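You operate a simulated robot arm through the tools that you are given. There is no shell and no other tool. Be economical: measure what you need, move in short steps, check, and stop when the job is done.

Carry out the task below with a simulated robot arm. There is one attempt and no reset: what you move stays moved.

TASK
File both waiting job cards under their days and switch those to FULL.

It is judged by the outcome, as a careful person would: the job done as asked, and still so three seconds after it is handed in. It fails if anything else is knocked over, pushed out of place, dropped, spilled or broken.

THE ROBOT
A 7-joint arm with a two-finger parallel gripper, fixed in place. Base frame: the origin is at the foot of the arm, x ahead of it, y to its left, z up. Lengths are in mm, angles in degrees, forces in N, time in s.
With the tool pointing down near the work surface it reaches from about 240 to 680 mm from the base axis. Its first joint turns from -66.0 to 66.0 degrees. Payload 2.4 kg.
Tool frame: the origin (TCP) lies between the finger pads and is the grasp point; the fingertips stand 30 mm ahead of it; z points along the fingers, y is the line along which they close. Largest opening 94 mm; finger width 28, thickness 10; the body of the gripper, 50 by 96 mm, starts 55 mm behind the TCP.
Orientation is that of the tool frame in the base frame, as a unit quaternion [x, y, z, w]. With the fingers straight down and closing along the base's y, the tool's x points along the base's -x, its y along +y and its z along -z.

THE INTERFACE
- The arm moves only by the tool arm_command. Its argument "steps" is a list of rows, each an object of numbers (a shift or turn left out is 0, a gripper value left out holds the last): "rx", "ry", "rz": the turn, a rotation vector about the tool's x, y, z in units of 6 degrees (1.0 is 6 degrees); "dx", "dy", "dz": the shift along the tool's x, y, z in units of 50 mm (1.0 is 50 mm); "hand": the gripper command, from -1 (shut) to 1 (fully open), values between in proportion. In form: [{"rx": .., "ry": .., "rz": .., "dx": .., "dy": .., "dz": .., "hand": ..}, ...]. A call has 1 to 8 rows; each row shifts and turns the commanded pose from where the row before left it, along the tool's axes as they then stand. A call with a number of a shift or a turn outside -1 to 1 is refused whole. Rows are played at 5 a second. More than 50 mm and 8.6 degrees between two rows, or a gripper value outside its range, and nothing of the call is played. A pose out of reach is approached as far as the arm can. The call stops where the force on the tool passes 40 N (or 10 N more than at its start, if that is more) or the arm is blocked; 0.2 s more then pass. The fingers move at their own pace (about 153 mm/s each) and stop on an object; they squeeze with about 24 N. The grip force told is the motor's: it shows also when the fingers shut on nothing. Time passes only in rows, and 0.2 s behind the last, so rows that do not move let the fingers close. It gives the time, the measured TCP pose, the force on the tool (base axes), the opening and the grip force at its end, in the units of the frame above (readings bear some noise), with the torque about the TCP (base axes, N m) and any sound that the robot's microphone picked up, and new pictures: "pictures" is both (left out), scene, wrist or none.
- Cameras (640 x 400 px; columns grow to the right, rows downward): "scene" is fixed at [58.5, 501.4, 1441.4]; the picture's right is [-0.43, -0.90, 0.00], its down [-0.54, 0.26, -0.80] and it looks along [0.72, -0.35, -0.59] (base axes); focal length 313 px, centre (320, 200). "wrist" rides on the gripper at [76, 14, -103] in the tool frame; the picture's right is [-0.18, 0.98, 0.00], its down [-0.75, -0.14, -0.64] and it looks along [-0.63, -0.12, 0.77] (tool axes); focal length 243 px, centre (320, 200). There is no depth. A picture from a camera that has moved, and an enlarged one, comes with that camera's place and axes in the base frame and with its lens.
- enlarge(camera, box): a new picture of the part [left, top, right, bottom] of that camera's present view, enlarged. No time passes.
- finish_job(): hands the job in; it is judged then, once.

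Work in short steps. Places have to be worked out from the pictures, the camera data and where the tool is seen: move nearer, look again, correct. Check each grasp and each placing, and mend what went wrong. You have 120 turns and 200 pictures in all, those below and enlarged ones among them. Open the gripper and draw the arm clear of the work before you hand the job in, unless the task says otherwise; then end with one line.

The tools are called by a JSON object that holds its "api" and its "payload". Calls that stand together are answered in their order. arm_command: Moves the arm, as the interface text tells. Its arguments: {"type":"object","properties":{"steps":{"type":"array"},"pictures":{"type":"string","enum":["both","scene","wrist","none"]}},"required":["steps"]} The other tools are called the same way: enlarge (camera, box) takes an enlarged picture of a part of a camera's view; finish_job () hands the job in.

At the start:

```text
time_s: 0.0
position: [333.9, 232.4, 1168.0]
orientation: [0.001, 1.0, 0.001, 0.0]
contact_force: [-0.3, 0.0, 0.0]
ft_torque: [0.03, -0.03, 0.03]
grip_width: 93.8
grip_force: 0.1
```

scene: 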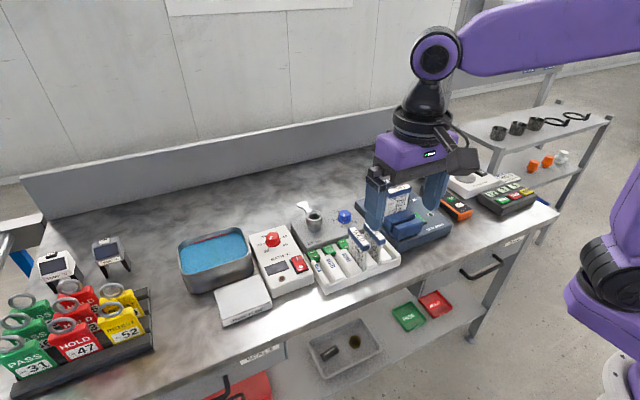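
wrist: 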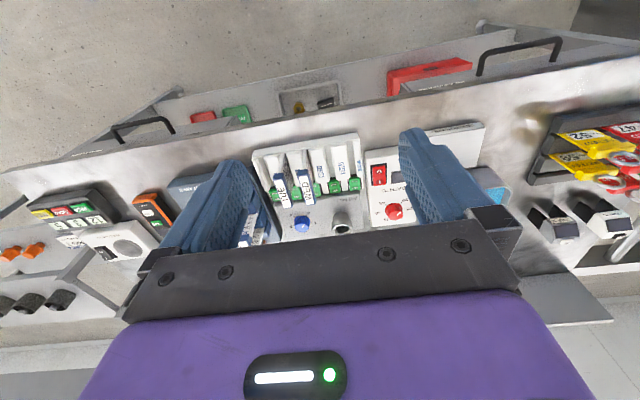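

The work seems to be the white tray with day slots and coloured sliders, beside a blue holder with cards. I enlarge both views to read them.

{"api": "enlarge", "payload": {"camera": "scene", "box": [290, 170, 470, 300]}}

{"api": "enlarge", "payload": {"camera": "wrist", "box": [220, 120, 380, 250]}}

```text
3.08 times, centred on (380, 235) of scene
camera zoom: at [58.5, 501.4, 1441.4], right [-0.43, -0.9, 0.0], down [-0.54, 0.26, -0.8], along [0.72, -0.35, -0.59], focal length 962 px, centre (135, 92)
```

zoom: 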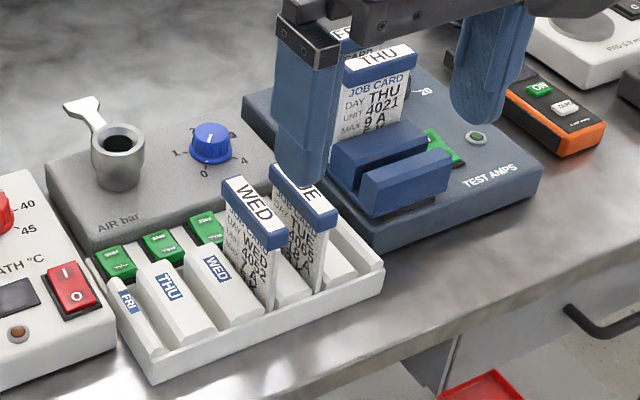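

```text
3.08 times, centred on (300, 185) of wrist
camera zoom: at [256.2, 246.9, 1272.4], right [0.18, 0.98, 0.0], down [0.75, -0.14, 0.64], along [0.63, -0.12, -0.77], focal length 746 px, centre (382, 246)
```

zoom: 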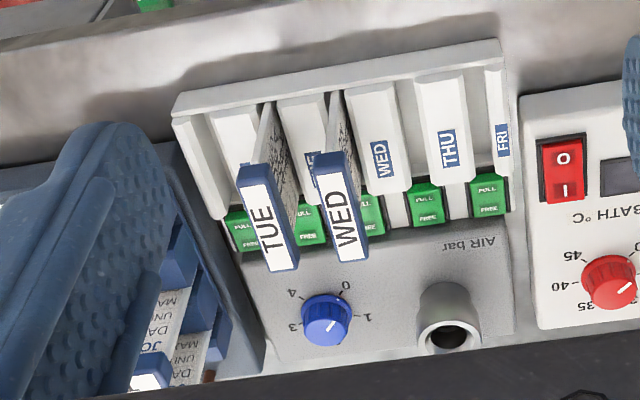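

The rack has day slots with green rockers, TUE and WED are filed, and THU and FRI cards wait in the blue TEST AMPS stand (WED card top ≈ (518,171,910)). I move the arm right at this height for a clear view of the waiting cards.

{"api": "arm_command", "payload": {"steps": [{"dy": -1}, {"dy": -1}, {"dy": -1}, {"dy": -1}]}}

```text
time_s: 1.0
position: [332.2, 29.9, 1171.0]
orientation: [0.0, 1.0, -0.001, 0.0]
contact_force: [0.3, -0.1, -0.2]
ft_torque: [0.01, -0.02, 0.0]
grip_width: 94.1
grip_force: 0.1
camera wrist: at [255.2, 43.2, 1273.0], right [0.18, 0.98, 0.0], down [0.75, -0.14, 0.64], along [0.63, -0.12, -0.77], focal length 243 px, centre (320, 200)
```

scene: 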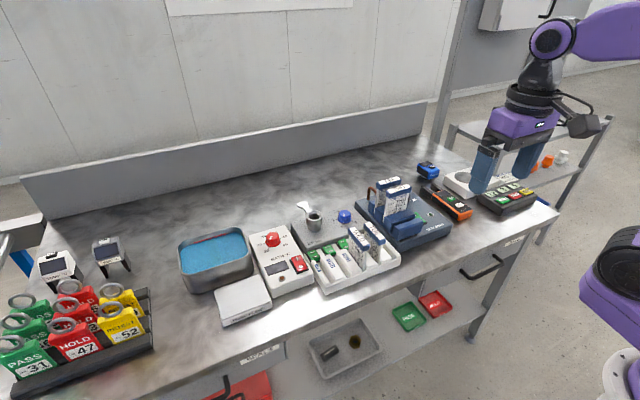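
wrist: 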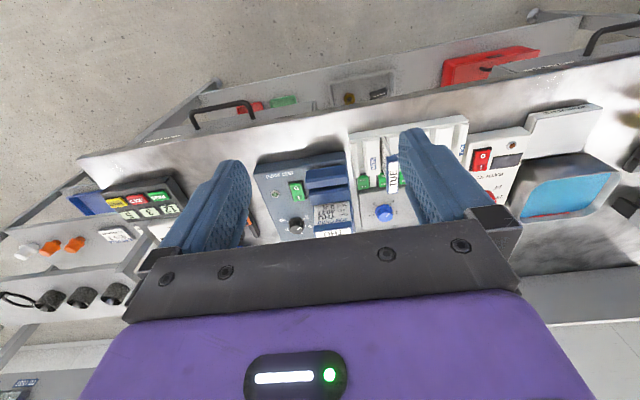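

{"api": "enlarge", "payload": {"camera": "scene", "box": [340, 160, 470, 260]}}

{"api": "enlarge", "payload": {"camera": "scene", "box": [295, 205, 415, 300]}}

{"api": "enlarge", "payload": {"camera": "wrist", "box": [240, 140, 400, 250]}}

```text
4.00 times, centred on (405, 210) of scene
camera zoom: at [58.4, 501.4, 1441.4], right [-0.43, -0.9, 0.0], down [-0.54, 0.26, -0.8], along [0.72, -0.35, -0.59], focal length 1251 px, centre (-20, 160)
```

zoom: 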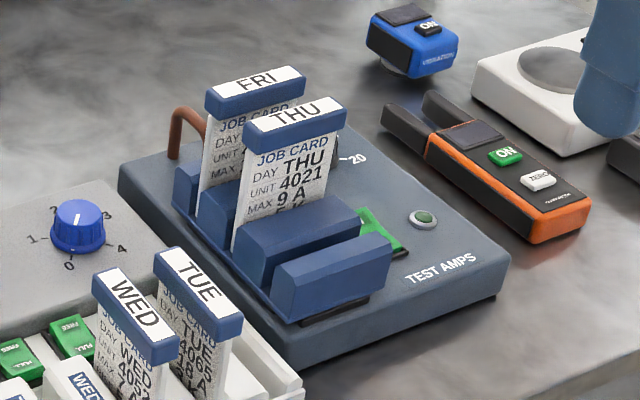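

```text
4.21 times, centred on (355, 252) of scene
camera zoom: at [58.4, 501.4, 1441.4], right [-0.43, -0.9, 0.0], down [-0.54, 0.26, -0.8], along [0.72, -0.35, -0.59], focal length 1317 px, centre (173, -21)
```

zoom: 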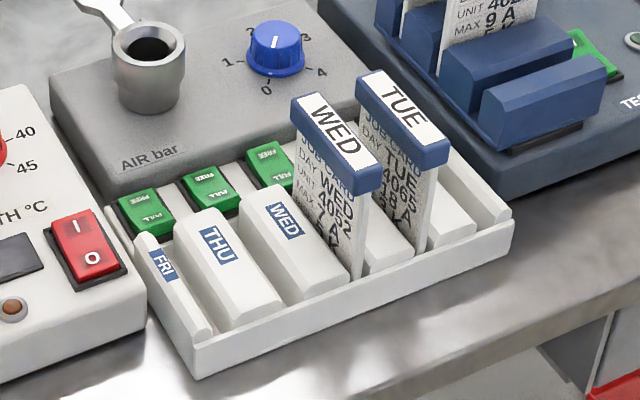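

```text
3.64 times, centred on (320, 195) of wrist
camera zoom: at [255.2, 43.2, 1273.0], right [0.18, 0.98, 0.0], down [0.75, -0.14, 0.64], along [0.63, -0.12, -0.77], focal length 882 px, centre (320, 218)
```

zoom: 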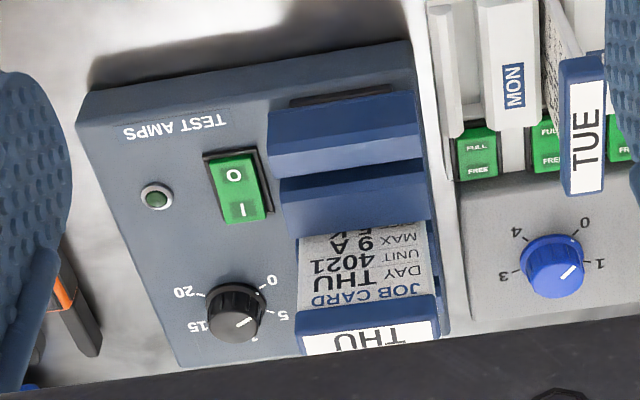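

THU and FRI labels sit at left of their slots; rockers' FULL end faces the robot. I go closer to the rack to inspect slots and rocker tilts.

{"api": "arm_command", "payload": {"steps": [{"dy": 1, "dx": -0.26, "dz": 0.6}, {"dy": 1, "dx": -0.26, "dz": 0.6}, {"dy": 1, "dx": -0.26, "dz": 0.6}, {"dy": 0.8, "dx": -0.28, "dz": 0.6}], "pictures": "none"}}

{"api": "enlarge", "payload": {"camera": "wrist", "box": [220, 100, 420, 225]}}

```text
refused: row 1 steps farther than a row can; nothing moved
```

```text
3.20 times, centred on (320, 162) of wrist
camera zoom: at [255.2, 43.2, 1273.0], right [0.18, 0.98, 0.0], down [0.75, -0.14, 0.64], along [0.63, -0.12, -0.77], focal length 776 px, centre (320, 320)
```

zoom: 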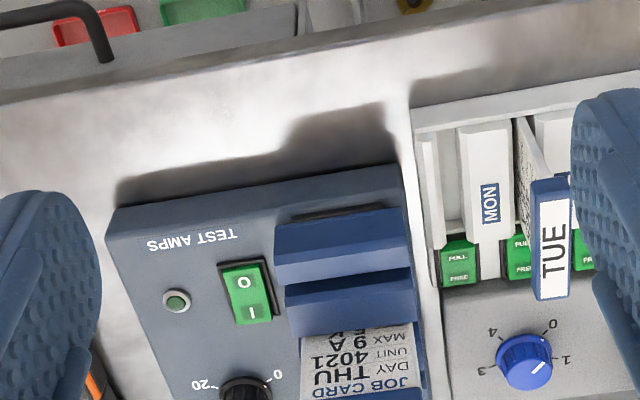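

The row was longer than 50 mm in total; I split it into smaller rows.

{"api": "arm_command", "payload": {"steps": [{"dy": 0.76, "dx": -0.2, "dz": 0.48}, {"dy": 0.76, "dx": -0.2, "dz": 0.48}, {"dy": 0.76, "dx": -0.2, "dz": 0.48}, {"dy": 0.76, "dx": -0.2, "dz": 0.48}, {"dy": 0.76, "dx": -0.26, "dz": 0.48}], "pictures": "wrist"}}

{"api": "enlarge", "payload": {"camera": "wrist", "box": [220, 100, 420, 225]}}

```text
time_s: 2.2
position: [386.0, 224.8, 1050.6]
orientation: [0.0, 1.0, -0.001, -0.001]
contact_force: [0.3, 0.5, -1.3]
ft_torque: [-0.01, -0.02, -0.03]
grip_width: 94.3
grip_force: 0.0
camera wrist: at [308.4, 239.2, 1153.1], right [0.18, 0.98, 0.0], down [0.75, -0.14, 0.64], along [0.63, -0.12, -0.77], focal length 243 px, centre (320, 200)
```

wrist: 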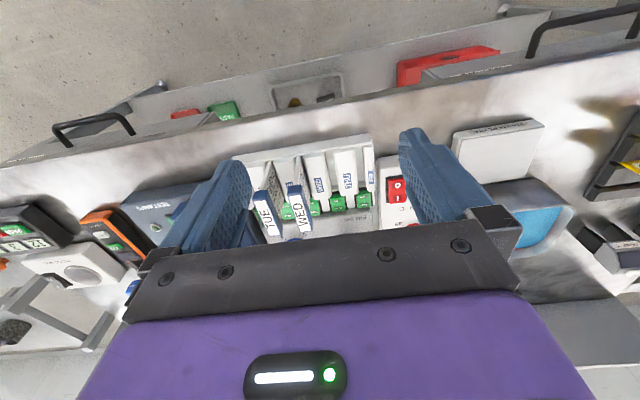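

```text
3.20 times, centred on (320, 162) of wrist
camera zoom: at [308.4, 239.2, 1153.1], right [0.18, 0.98, 0.0], down [0.75, -0.14, 0.64], along [0.63, -0.12, -0.77], focal length 776 px, centre (320, 320)
```

zoom: 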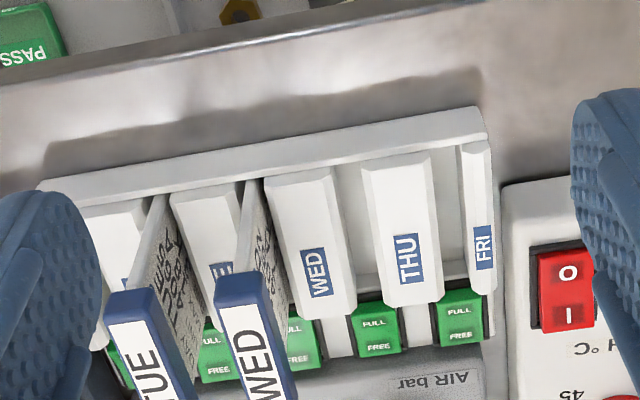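

I zoom further on the rockers to compare tilts.

{"api": "enlarge", "payload": {"camera": "wrist", "box": [270, 175, 380, 235]}}

{"api": "enlarge", "payload": {"camera": "scene", "box": [300, 230, 380, 280]}}

```text
5.82 times, centred on (325, 205) of wrist
camera zoom: at [308.4, 239.2, 1153.1], right [0.18, 0.98, 0.0], down [0.75, -0.14, 0.64], along [0.63, -0.12, -0.77], focal length 1412 px, centre (291, 171)
```

zoom: 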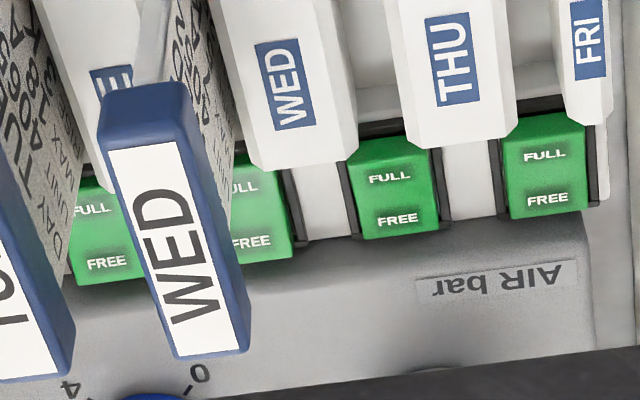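

```text
8.00 times, centred on (340, 255) of scene
camera zoom: at [58.5, 501.4, 1441.4], right [-0.43, -0.9, 0.0], down [-0.54, 0.26, -0.8], along [0.72, -0.35, -0.59], focal length 2502 px, centre (160, -240)
```

zoom: 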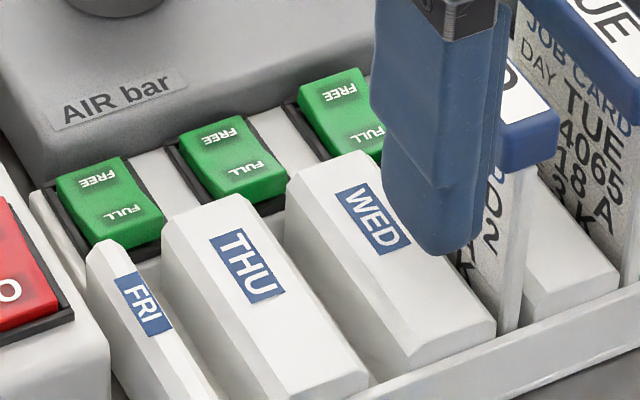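

TUE/WED rockers face towards the robot more (FULL end down), THU/FRI are FREE. FULL labels are at about THU (577,218,835), FRI (575,263,835); ramps end at x≈556. I turn the tool 90° so closed fingers are thin in x, for pressing the FULL ends and later gripping the waiting cards.

{"api": "arm_command", "payload": {"steps": [{"rz": 1, "hand": -1}, {"rz": 1}, {"rz": 1}, {"rz": 1}, {"rz": 1}, {"rz": 1}, {"rz": 1}, {"rz": 1}], "pictures": "none"}}

{"api": "arm_command", "payload": {"steps": [{"rz": 1}, {"rz": 1}, {"rz": 1}, {"rz": 1}, {"rz": 1}, {"rz": 1}, {"rz": 1}, {}]}}

```text
time_s: 4.0
position: [386.2, 221.8, 1050.5]
orientation: [0.407, 0.913, 0.0, 0.0]
contact_force: [0.6, 0.5, -0.4]
ft_torque: [0.0, -0.01, 0.02]
grip_width: 0.0
grip_force: 23.8
```

```text
time_s: 5.8
position: [385.5, 221.5, 1049.9]
orientation: [0.708, 0.707, 0.0, 0.001]
contact_force: [-0.2, -0.1, 0.1]
ft_torque: [0.0, -0.01, 0.02]
grip_width: 0.1
grip_force: 24.7
camera wrist: at [400.0, 298.9, 1152.3], right [0.98, -0.19, 0.0], down [-0.14, -0.75, 0.64], along [-0.12, -0.63, -0.77], focal length 243 px, centre (320, 200)
```

scene: 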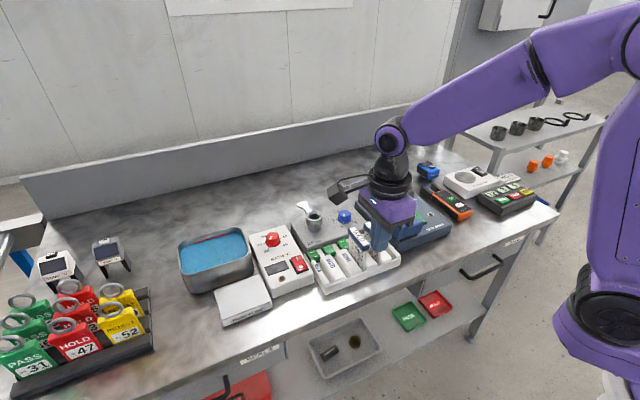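
wrist: 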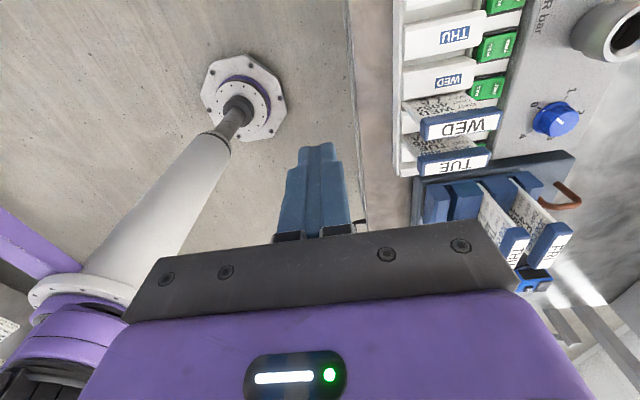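

Tool x is now +y, tool y is +x. I move above the FRI rocker's FULL end.

{"api": "arm_command", "payload": {"steps": [{"dy": 0.95, "dx": 0.2}, {"dy": 0.95, "dx": 0.2}, {"dy": 0.95, "dx": 0.2}, {"dy": 0.88, "dx": 0.23}, {"dz": 0.9}, {"dz": 0.9}, {"dz": 0.9}, {"dz": 0.3}]}}

{"api": "enlarge", "payload": {"camera": "scene", "box": [290, 210, 390, 280]}}

```text
time_s: 7.6
position: [572.7, 265.9, 900.0]
orientation: [0.707, 0.707, 0.001, -0.001]
contact_force: [-0.6, -0.5, 0.7]
ft_torque: [0.01, 0.03, -0.03]
grip_width: 0.3
grip_force: 24.0
camera wrist: at [587.0, 341.7, 1001.4], right [0.98, -0.18, 0.0], down [-0.14, -0.75, 0.64], along [-0.12, -0.63, -0.77], focal length 243 px, centre (320, 200)
```

scene: 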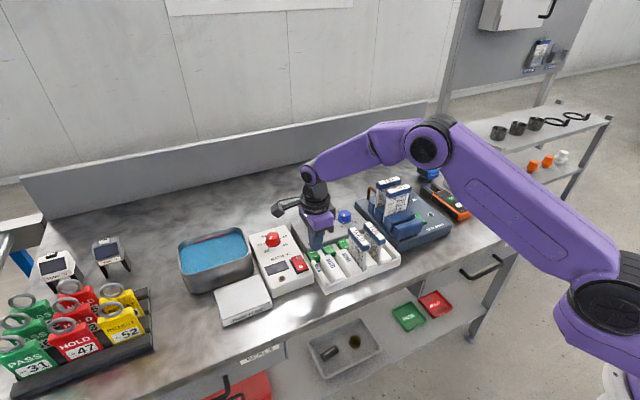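
wrist: 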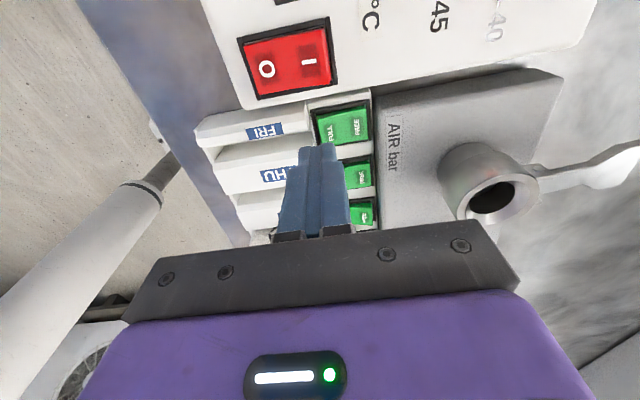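

```text
5.71 times, centred on (340, 245) of scene
camera zoom: at [58.5, 501.4, 1441.4], right [-0.43, -0.9, 0.0], down [-0.54, 0.26, -0.8], along [0.72, -0.35, -0.59], focal length 1787 px, centre (206, -57)
```

zoom: 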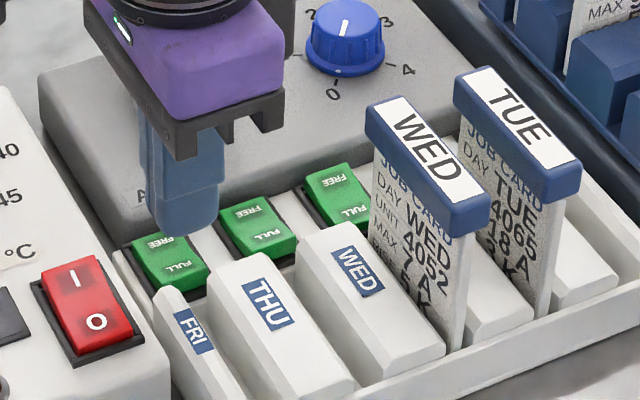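

Rocker spans x≈572–607 here, so I shift to x≈578 and descend gently.

{"api": "arm_command", "payload": {"steps": [{"dy": 0.11}, {"dz": 0.3}, {"dz": 0.2}, {"dz": 0.1}, {"dz": 0.06}, {"dz": 0.06}]}}

{"api": "enlarge", "payload": {"camera": "wrist", "box": [200, 80, 440, 230]}}

```text
time_s: 9.0
position: [579.3, 264.2, 863.9]
orientation: [0.707, 0.707, 0.0, 0.0]
contact_force: [-0.2, -0.2, -0.2]
ft_torque: [0.03, 0.03, 0.07]
grip_width: 0.2
grip_force: 23.8
camera wrist: at [591.7, 340.4, 966.0], right [0.98, -0.18, 0.0], down [-0.14, -0.75, 0.64], along [-0.12, -0.63, -0.77], focal length 243 px, centre (320, 200)
```

scene: 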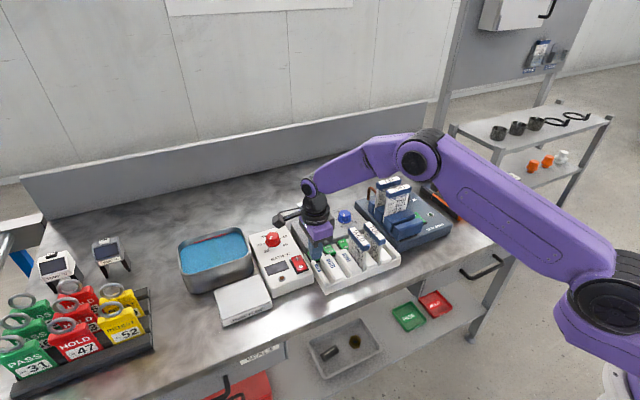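
wrist: 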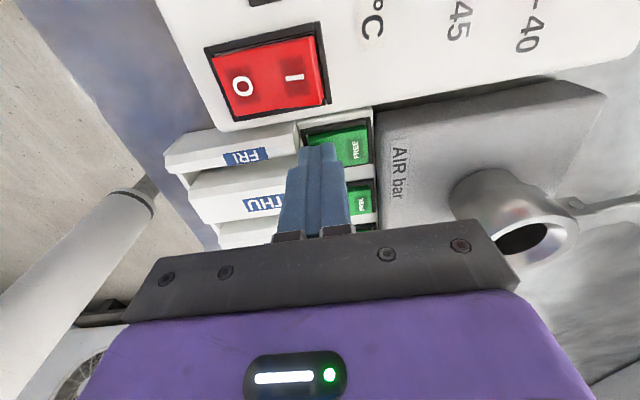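

```text
2.67 times, centred on (320, 155) of wrist
camera zoom: at [591.7, 340.4, 966.0], right [0.98, -0.18, 0.0], down [-0.14, -0.75, 0.64], along [-0.12, -0.63, -0.77], focal length 647 px, centre (320, 320)
```

zoom: 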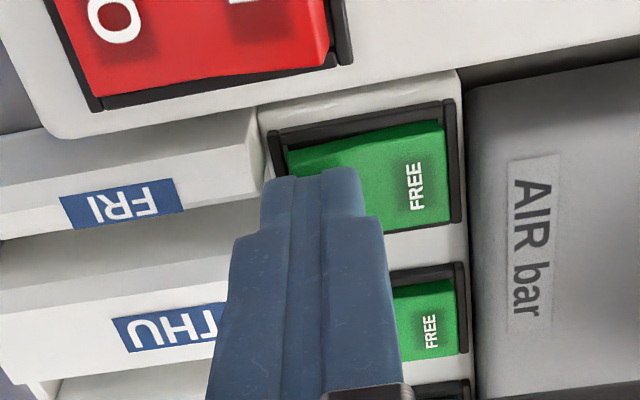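

The fingertip is at z≈834 and little force is felt; I press 2 mm steps further to be sure of the throw.

{"api": "arm_command", "payload": {"steps": [{"dz": 0.04}, {"dz": 0.04}, {"dz": 0.04}], "pictures": "none"}}

{"api": "enlarge", "payload": {"camera": "wrist", "box": [280, 100, 400, 175]}}

```text
time_s: 9.8
position: [578.0, 264.9, 859.1]
orientation: [0.707, 0.707, 0.0, 0.0]
contact_force: [-10.3, -2.3, 19.3]
ft_torque: [-0.09, 0.12, -0.05]
grip_width: 0.0
grip_force: 24.3
heard: click
```

```text
5.33 times, centred on (340, 138) of wrist
camera zoom: at [591.4, 340.6, 962.3], right [0.98, -0.18, 0.0], down [-0.14, -0.75, 0.64], along [-0.12, -0.63, -0.77], focal length 1294 px, centre (213, 533)
```

zoom: 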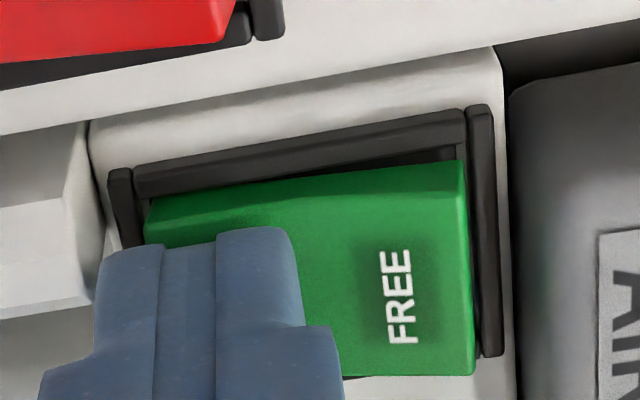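

A click: FRI flipped. I lift and move toward THU (y≈221).

{"api": "arm_command", "payload": {"steps": [{"dz": -0.6}, {"dz": -0.4}, {"dx": -0.88}], "pictures": "wrist"}}

{"api": "enlarge", "payload": {"camera": "wrist", "box": [200, 50, 440, 200]}}

{"api": "enlarge", "payload": {"camera": "scene", "box": [300, 220, 380, 270]}}

```text
time_s: 10.6
position: [578.5, 220.1, 907.1]
orientation: [0.707, 0.707, -0.001, 0.0]
contact_force: [-0.8, -1.3, -0.4]
ft_torque: [0.02, -0.02, 0.01]
grip_width: 0.2
grip_force: 24.1
camera wrist: at [592.1, 296.1, 1010.0], right [0.98, -0.18, 0.0], down [-0.14, -0.75, 0.64], along [-0.12, -0.63, -0.77], focal length 243 px, centre (320, 200)
```

wrist: 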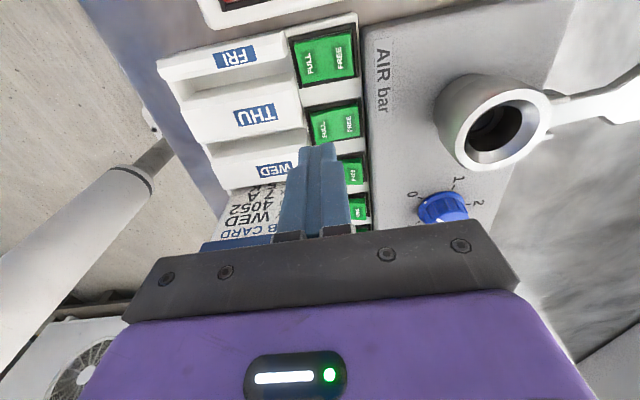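

```text
2.67 times, centred on (320, 125) of wrist
camera zoom: at [592.1, 296.1, 1010.0], right [0.98, -0.18, 0.0], down [-0.14, -0.75, 0.64], along [-0.12, -0.63, -0.77], focal length 647 px, centre (320, 400)
```

zoom: 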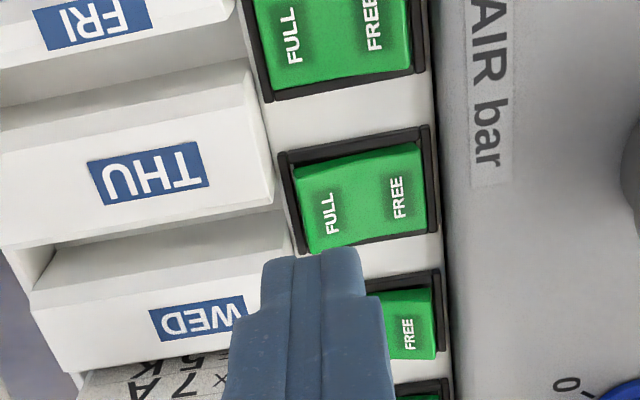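

```text
8.00 times, centred on (340, 245) of scene
camera zoom: at [58.4, 501.4, 1441.4], right [-0.43, -0.9, 0.0], down [-0.54, 0.26, -0.8], along [0.72, -0.35, -0.59], focal length 2502 px, centre (160, -160)
```

zoom: 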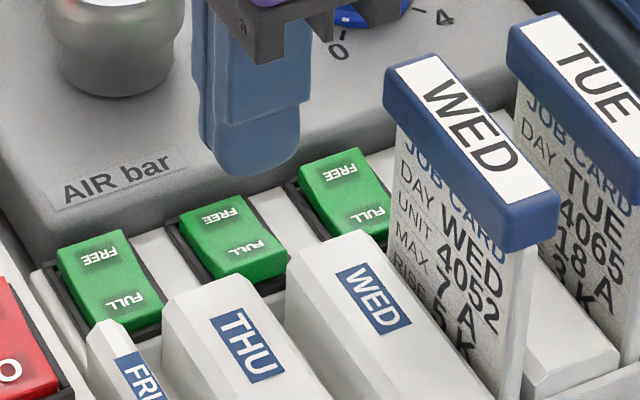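

FRI now tilts like WED. THU's FULL end is at (580,222); I press it.

{"api": "arm_command", "payload": {"steps": [{"dx": 0.04, "dz": 0.3}, {"dz": 0.3}, {"dz": 0.2}, {"dz": 0.06}, {"dz": 0.04}, {"dz": 0.04}, {"dz": 0.04}], "pictures": "none"}}

```text
time_s: 12.2
position: [578.0, 222.5, 860.3]
orientation: [0.707, 0.707, 0.001, 0.001]
contact_force: [-9.9, -1.6, 14.5]
ft_torque: [-0.11, 0.13, -0.06]
grip_width: 0.0
grip_force: 24.4
heard: click
```

Clicked. I lift well up and go to view the waiting cards (THU top ≈ (594,3,956)) with fingers open.

{"api": "arm_command", "payload": {"steps": [{"dz": -0.9}, {"dz": -0.9}, {"dz": -0.9}, {"dz": -0.75}, {"dx": -0.95, "dy": 0.25}, {"dx": -0.95, "dy": 0.25, "hand": 1}, {"dx": -0.95, "dy": 0.25}, {}]}}

{"api": "enlarge", "payload": {"camera": "wrist", "box": [220, 80, 420, 240]}}

{"api": "enlarge", "payload": {"camera": "scene", "box": [300, 220, 380, 270]}}

```text
time_s: 14.0
position: [615.9, 77.0, 1033.5]
orientation: [0.707, 0.707, 0.0, -0.001]
contact_force: [-0.5, 0.6, -0.5]
ft_torque: [-0.02, -0.01, -0.04]
grip_width: 94.0
grip_force: 0.2
camera wrist: at [630.1, 153.7, 1135.7], right [0.98, -0.18, 0.0], down [-0.14, -0.75, 0.64], along [-0.12, -0.63, -0.77], focal length 243 px, centre (320, 200)
```

scene: 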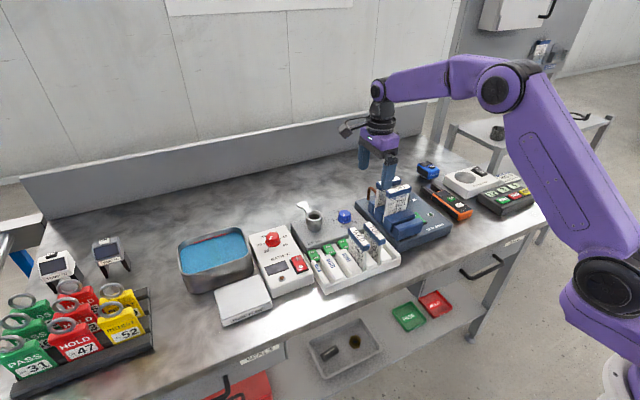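
wrist: 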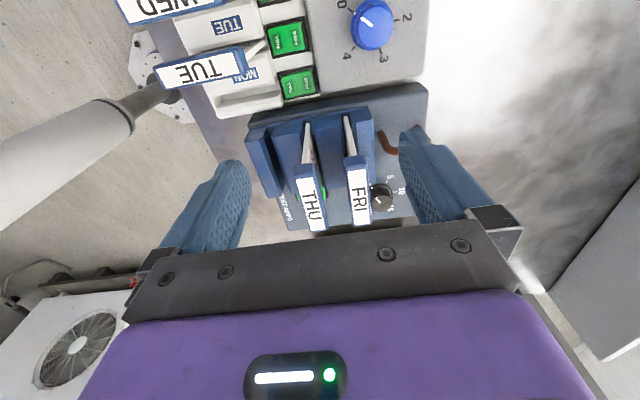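

```text
2.50 times, centred on (320, 160) of wrist
camera zoom: at [630.1, 153.7, 1135.7], right [0.98, -0.18, 0.0], down [-0.14, -0.75, 0.64], along [-0.12, -0.63, -0.77], focal length 606 px, centre (320, 300)
```

zoom: 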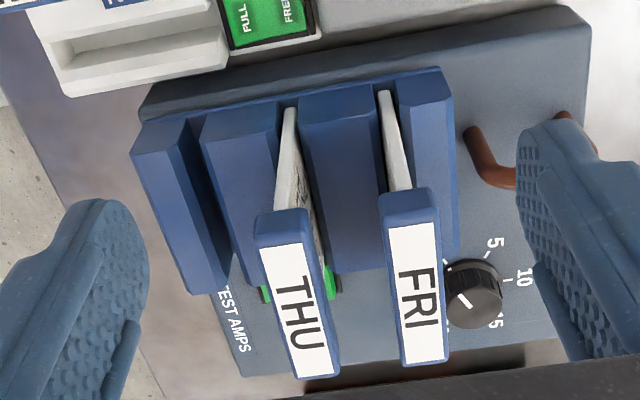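

```text
8.00 times, centred on (340, 245) of scene
camera zoom: at [58.5, 501.3, 1441.4], right [-0.43, -0.9, 0.0], down [-0.54, 0.26, -0.8], along [0.72, -0.35, -0.59], focal length 2502 px, centre (160, -160)
```

zoom: 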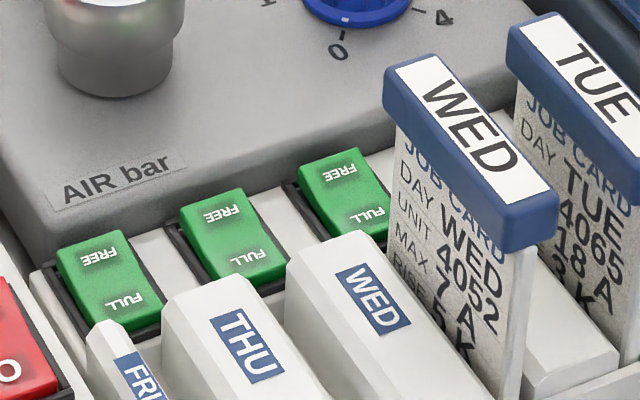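

Both rockers are FULL. FRI header is at x≈639, y −30…40, THU at x≈594, yaw ≈0. I go above FRI with fingers opened to about 40 mm and check.

{"api": "arm_command", "payload": {"steps": [{"dx": -0.72, "dy": 0.23, "hand": -0.15}, {"dx": -0.72, "dy": 0.23}, {"dz": 0.72}, {}]}}

{"api": "enlarge", "payload": {"camera": "scene", "box": [340, 140, 460, 240]}}

```text
time_s: 15.0
position: [640.8, 8.1, 996.2]
orientation: [0.707, 0.707, 0.0, 0.0]
contact_force: [0.8, 0.4, 0.0]
ft_torque: [-0.01, -0.02, 0.03]
grip_width: 40.2
grip_force: 0.0
camera wrist: at [653.8, 83.5, 1098.8], right [0.98, -0.18, 0.0], down [-0.14, -0.75, 0.64], along [-0.12, -0.63, -0.77], focal length 243 px, centre (320, 200)
```

scene: 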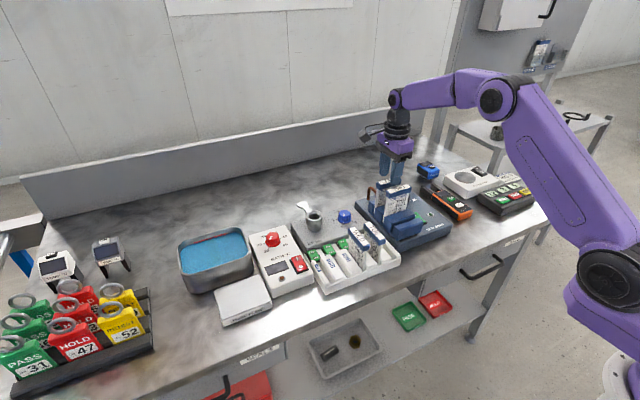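
wrist: 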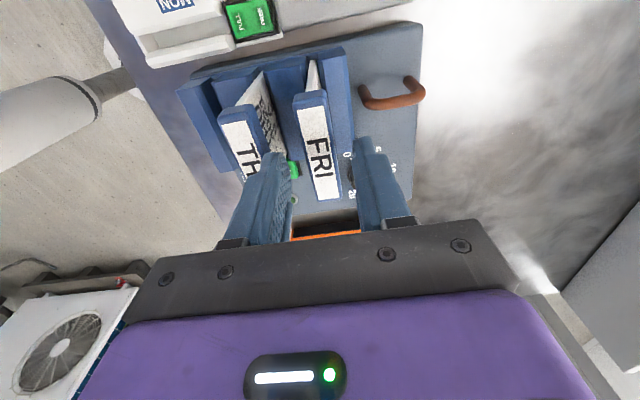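

```text
4.00 times, centred on (400, 190) of scene
camera zoom: at [58.5, 501.4, 1441.4], right [-0.43, -0.9, 0.0], down [-0.54, 0.26, -0.8], along [0.72, -0.35, -0.59], focal length 1251 px, centre (0, 240)
```

zoom: 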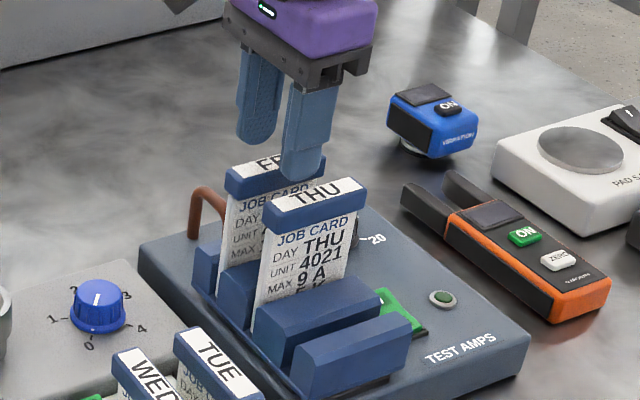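

Alignment matches: FRI header centre (639,6), top z≈956. I descend to z≈944 gently.

{"api": "arm_command", "payload": {"steps": [{"dy": -0.03, "dz": 0.3}, {"dz": 0.3}, {"dz": 0.25}, {"dz": 0.2}]}}

{"api": "enlarge", "payload": {"camera": "scene", "box": [340, 140, 460, 240]}}

```text
time_s: 15.9
position: [641.7, 7.7, 965.1]
orientation: [0.708, 0.706, 0.009, 0.009]
contact_force: [1.3, 0.4, 11.0]
ft_torque: [-0.01, 0.34, -0.02]
grip_width: 39.2
grip_force: 0.1
stopped in row 4: the force on the tool passed its limit at 51 N (the readings are from after the stop); the commanded pose is now the measured one
camera wrist: at [653.2, 83.6, 1066.5], right [0.98, -0.18, 0.03], down [-0.16, -0.75, 0.64], along [-0.1, -0.63, -0.77], focal length 243 px, centre (320, 200)
```

scene: 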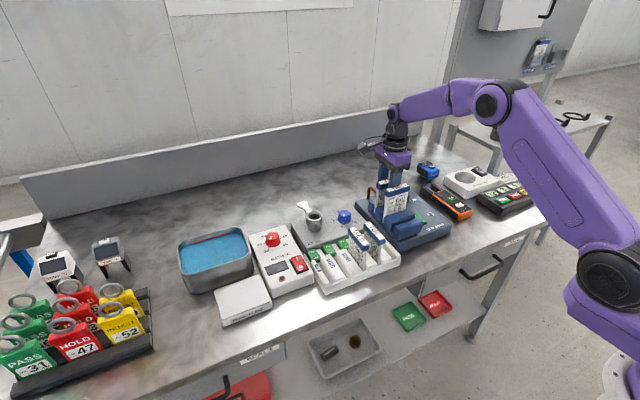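
wrist: 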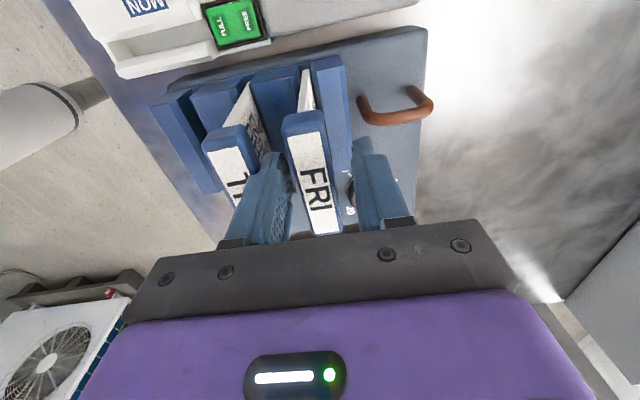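

```text
4.00 times, centred on (400, 190) of scene
camera zoom: at [58.3, 501.4, 1441.4], right [-0.43, -0.9, 0.0], down [-0.54, 0.26, -0.8], along [0.72, -0.35, -0.59], focal length 1251 px, centre (0, 240)
```

zoom: 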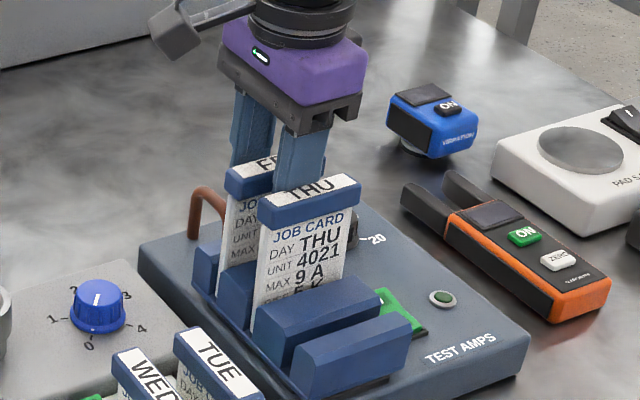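

The left finger touched THU's header edge (contact at x≈607) and tilted it slightly. I lift off, level the tool, and check THU.

{"api": "arm_command", "payload": {"steps": [{"dz": -0.3}, {"dz": -0.5, "rx": 0.24}, {}]}}

{"api": "enlarge", "payload": {"camera": "scene", "box": [350, 150, 450, 230]}}

{"api": "enlarge", "payload": {"camera": "wrist", "box": [200, 60, 400, 220]}}

```text
time_s: 16.7
position: [640.9, 6.6, 1002.2]
orientation: [0.707, 0.707, -0.001, -0.001]
contact_force: [-0.1, 0.1, 0.3]
ft_torque: [-0.02, 0.0, -0.01]
grip_width: 40.0
grip_force: 0.1
camera wrist: at [654.3, 83.5, 1104.4], right [0.98, -0.18, 0.0], down [-0.14, -0.75, 0.64], along [-0.12, -0.63, -0.77], focal length 243 px, centre (320, 200)
```

scene: 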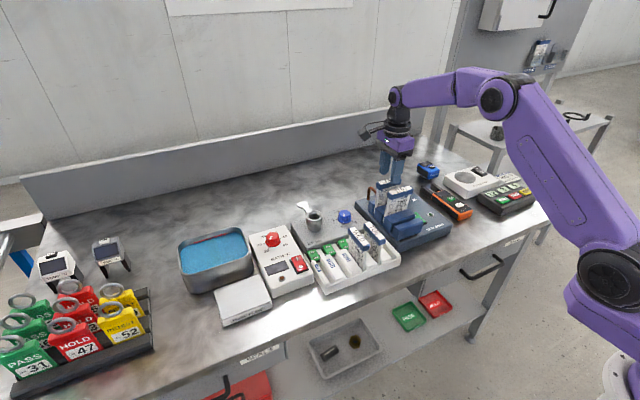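
wrist: 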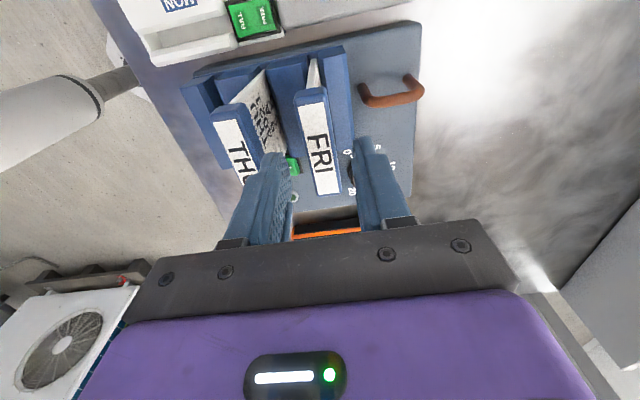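

```text
5.00 times, centred on (400, 190) of scene
camera zoom: at [58.5, 501.4, 1441.4], right [-0.43, -0.9, 0.0], down [-0.54, 0.26, -0.8], along [0.72, -0.35, -0.59], focal length 1564 px, centre (-80, 250)
```

zoom: 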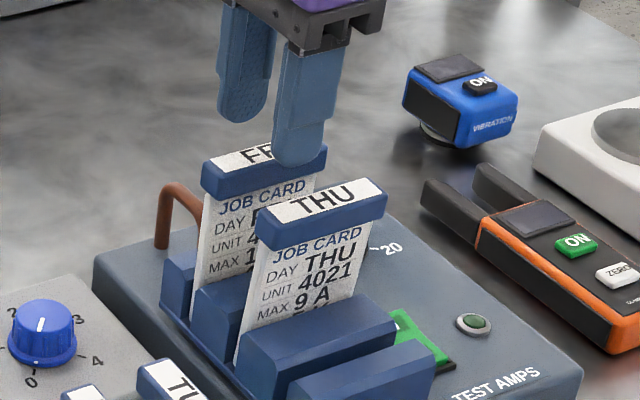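

```text
2.50 times, centred on (300, 140) of wrist
camera zoom: at [654.3, 83.5, 1104.4], right [0.98, -0.18, 0.0], down [-0.14, -0.75, 0.64], along [-0.12, -0.63, -0.77], focal length 606 px, centre (370, 350)
```

zoom: 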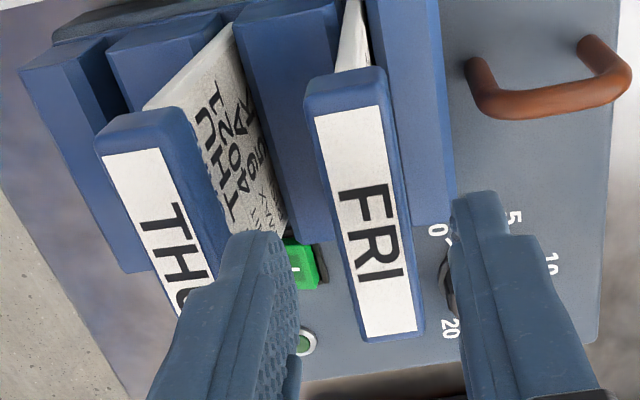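

THU now leans away toward the robot but is still in its slot, leaving more room (its edge ≈597, FRI header 630–648). I narrow the opening to 34 mm and descend on FRI in small steps.

{"api": "arm_command", "payload": {"steps": [{"hand": -0.28}, {"dz": 0.4}, {"dz": 0.3}, {"dz": 0.2}, {"dz": 0.2}]}}

{"api": "enlarge", "payload": {"camera": "wrist", "box": [200, 80, 440, 240]}}

```text
time_s: 17.9
position: [640.5, 7.1, 947.6]
orientation: [0.708, 0.707, -0.001, -0.001]
contact_force: [-0.7, 0.4, 0.9]
ft_torque: [-0.01, 0.02, -0.01]
grip_width: 33.9
grip_force: 0.0
camera wrist: at [654.6, 83.2, 1049.5], right [0.98, -0.18, 0.0], down [-0.14, -0.75, 0.64], along [-0.12, -0.63, -0.77], focal length 243 px, centre (320, 200)
```

scene: 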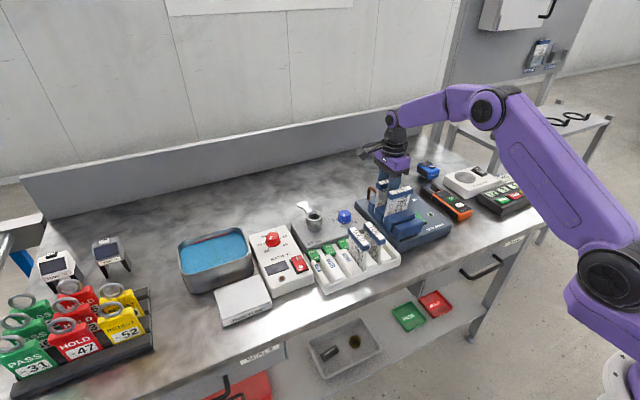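
wrist: 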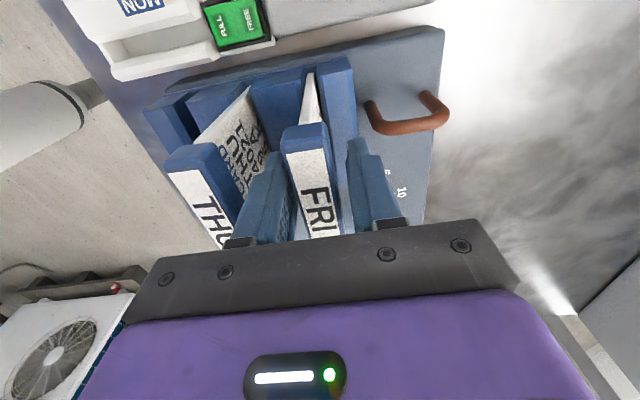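

```text
2.50 times, centred on (320, 160) of wrist
camera zoom: at [654.6, 83.2, 1049.5], right [0.98, -0.18, 0.0], down [-0.14, -0.75, 0.64], along [-0.12, -0.63, -0.77], focal length 606 px, centre (320, 300)
```

zoom: 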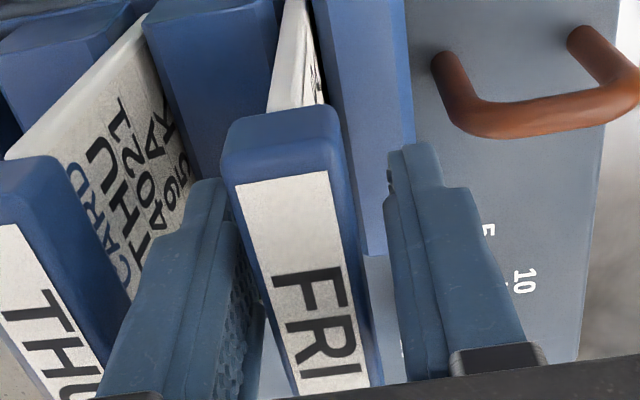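

Fingers flank the FRI header without contact. I go 4 mm lower and close.

{"api": "arm_command", "payload": {"steps": [{"dz": 0.08}, {"hand": -1}, {}, {}]}}

{"api": "enlarge", "payload": {"camera": "scene", "box": [350, 150, 450, 230]}}

```text
time_s: 18.9
position: [641.1, 7.0, 942.6]
orientation: [0.707, 0.707, 0.0, -0.001]
contact_force: [-0.5, 0.1, 2.7]
ft_torque: [-0.02, 0.06, -0.02]
grip_width: 23.5
grip_force: 24.1
camera wrist: at [654.9, 83.3, 1045.7], right [0.98, -0.18, 0.0], down [-0.14, -0.75, 0.64], along [-0.12, -0.63, -0.77], focal length 243 px, centre (320, 200)
```

scene: 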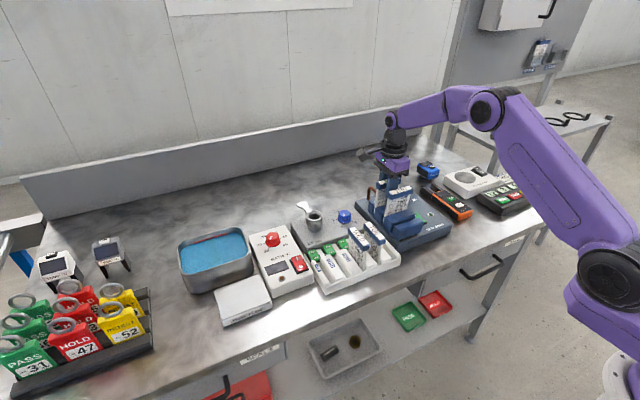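
wrist: 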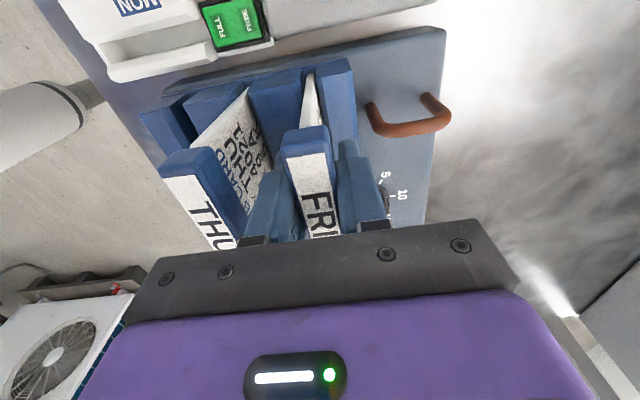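

```text
5.00 times, centred on (400, 190) of scene
camera zoom: at [58.4, 501.4, 1441.4], right [-0.43, -0.9, 0.0], down [-0.54, 0.26, -0.8], along [0.72, -0.35, -0.59], focal length 1564 px, centre (-80, 250)
```

zoom: 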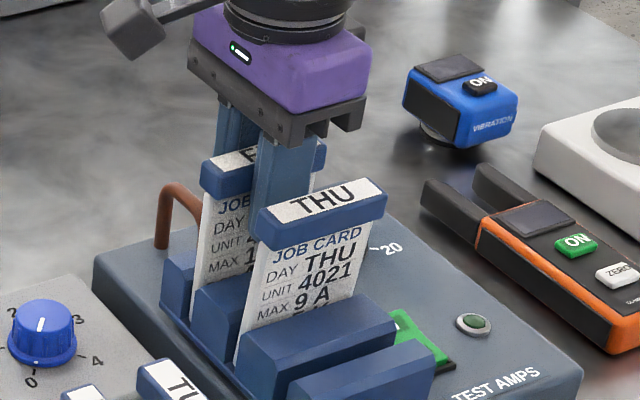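

Gripped (23.5 mm). I lift straight up.

{"api": "arm_command", "payload": {"steps": [{"dz": -0.3}, {"dz": -0.5}, {"dz": -0.6}, {"dz": -0.6}, {"dz": -0.6}]}}

{"api": "enlarge", "payload": {"camera": "scene", "box": [340, 120, 460, 220]}}

```text
time_s: 20.1
position: [640.6, 7.2, 1072.9]
orientation: [0.707, 0.707, -0.001, -0.002]
contact_force: [-0.6, -1.3, 0.1]
ft_torque: [0.01, -0.03, 0.02]
grip_width: 23.5
grip_force: 23.9
camera wrist: at [654.6, 82.8, 1175.4], right [0.98, -0.18, 0.0], down [-0.14, -0.75, 0.64], along [-0.12, -0.63, -0.77], focal length 243 px, centre (320, 200)
```

scene: 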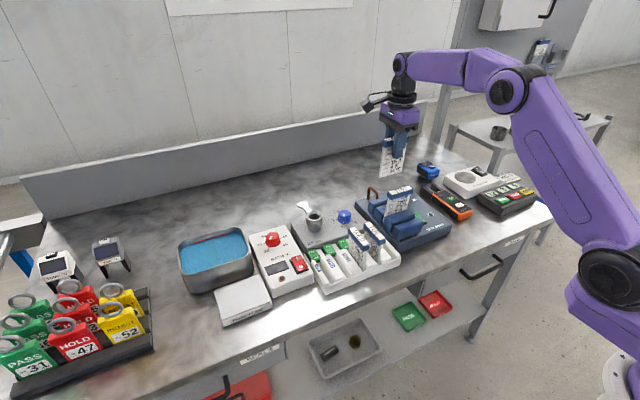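
wrist: 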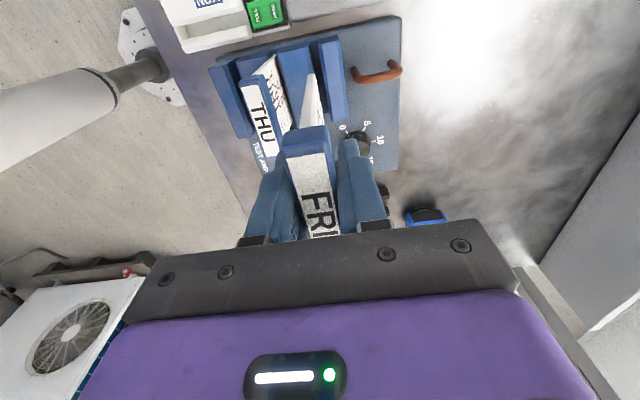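

```text
4.00 times, centred on (400, 170) of scene
camera zoom: at [58.5, 501.4, 1441.4], right [-0.43, -0.9, 0.0], down [-0.54, 0.26, -0.8], along [0.72, -0.35, -0.59], focal length 1251 px, centre (0, 320)
```

zoom: 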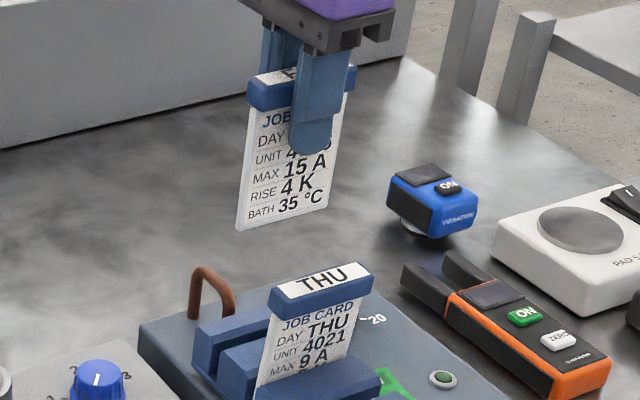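

FRI card is free. In the rack, cards face +y, so from facing −x it needs a further clockwise (rz+) 90°. I rotate here, well above everything, checking the arm can do it.

{"api": "arm_command", "payload": {"steps": [{"rz": 1, "dy": -0.3}, {"rz": 1}, {"rz": 1}, {"rz": 1}, {"rz": 1}, {"rz": 1}, {"rz": 1}, {"rz": 1}], "pictures": "none"}}

{"api": "arm_command", "payload": {"steps": [{"rz": 1}, {"rz": 1}, {"rz": 1}, {"rz": 1}, {"rz": 1}, {"rz": 1}, {"rz": 1}, {}]}}

```text
time_s: 21.9
position: [625.4, 7.9, 1072.5]
orientation: [0.934, 0.357, -0.001, 0.0]
contact_force: [0.7, 0.6, -0.4]
ft_torque: [0.01, 0.0, -0.02]
grip_width: 23.6
grip_force: 23.7
```

```text
time_s: 23.7
position: [625.3, 7.3, 1073.1]
orientation: [1.0, 0.0, -0.002, 0.0]
contact_force: [0.8, 0.5, -0.5]
ft_torque: [0.05, 0.02, 0.0]
grip_width: 23.2
grip_force: 24.3
camera wrist: at [701.5, -7.0, 1175.0], right [-0.18, -0.98, 0.0], down [-0.75, 0.14, 0.64], along [-0.63, 0.12, -0.76], focal length 243 px, centre (320, 200)
```

scene: 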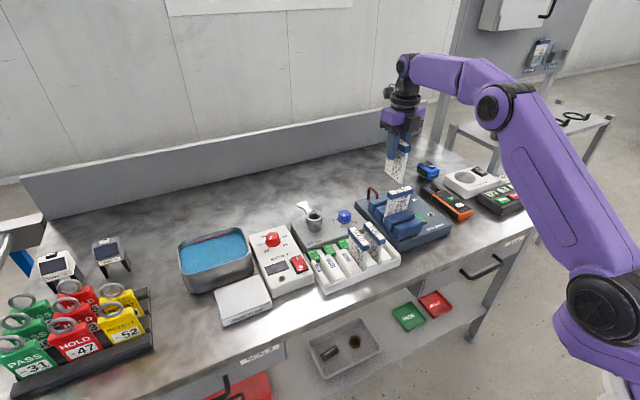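
wrist: 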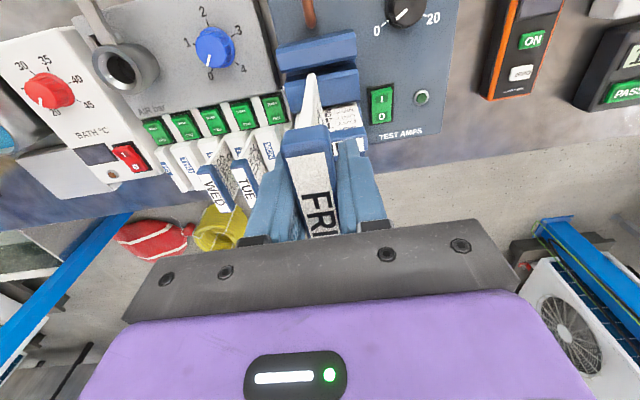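

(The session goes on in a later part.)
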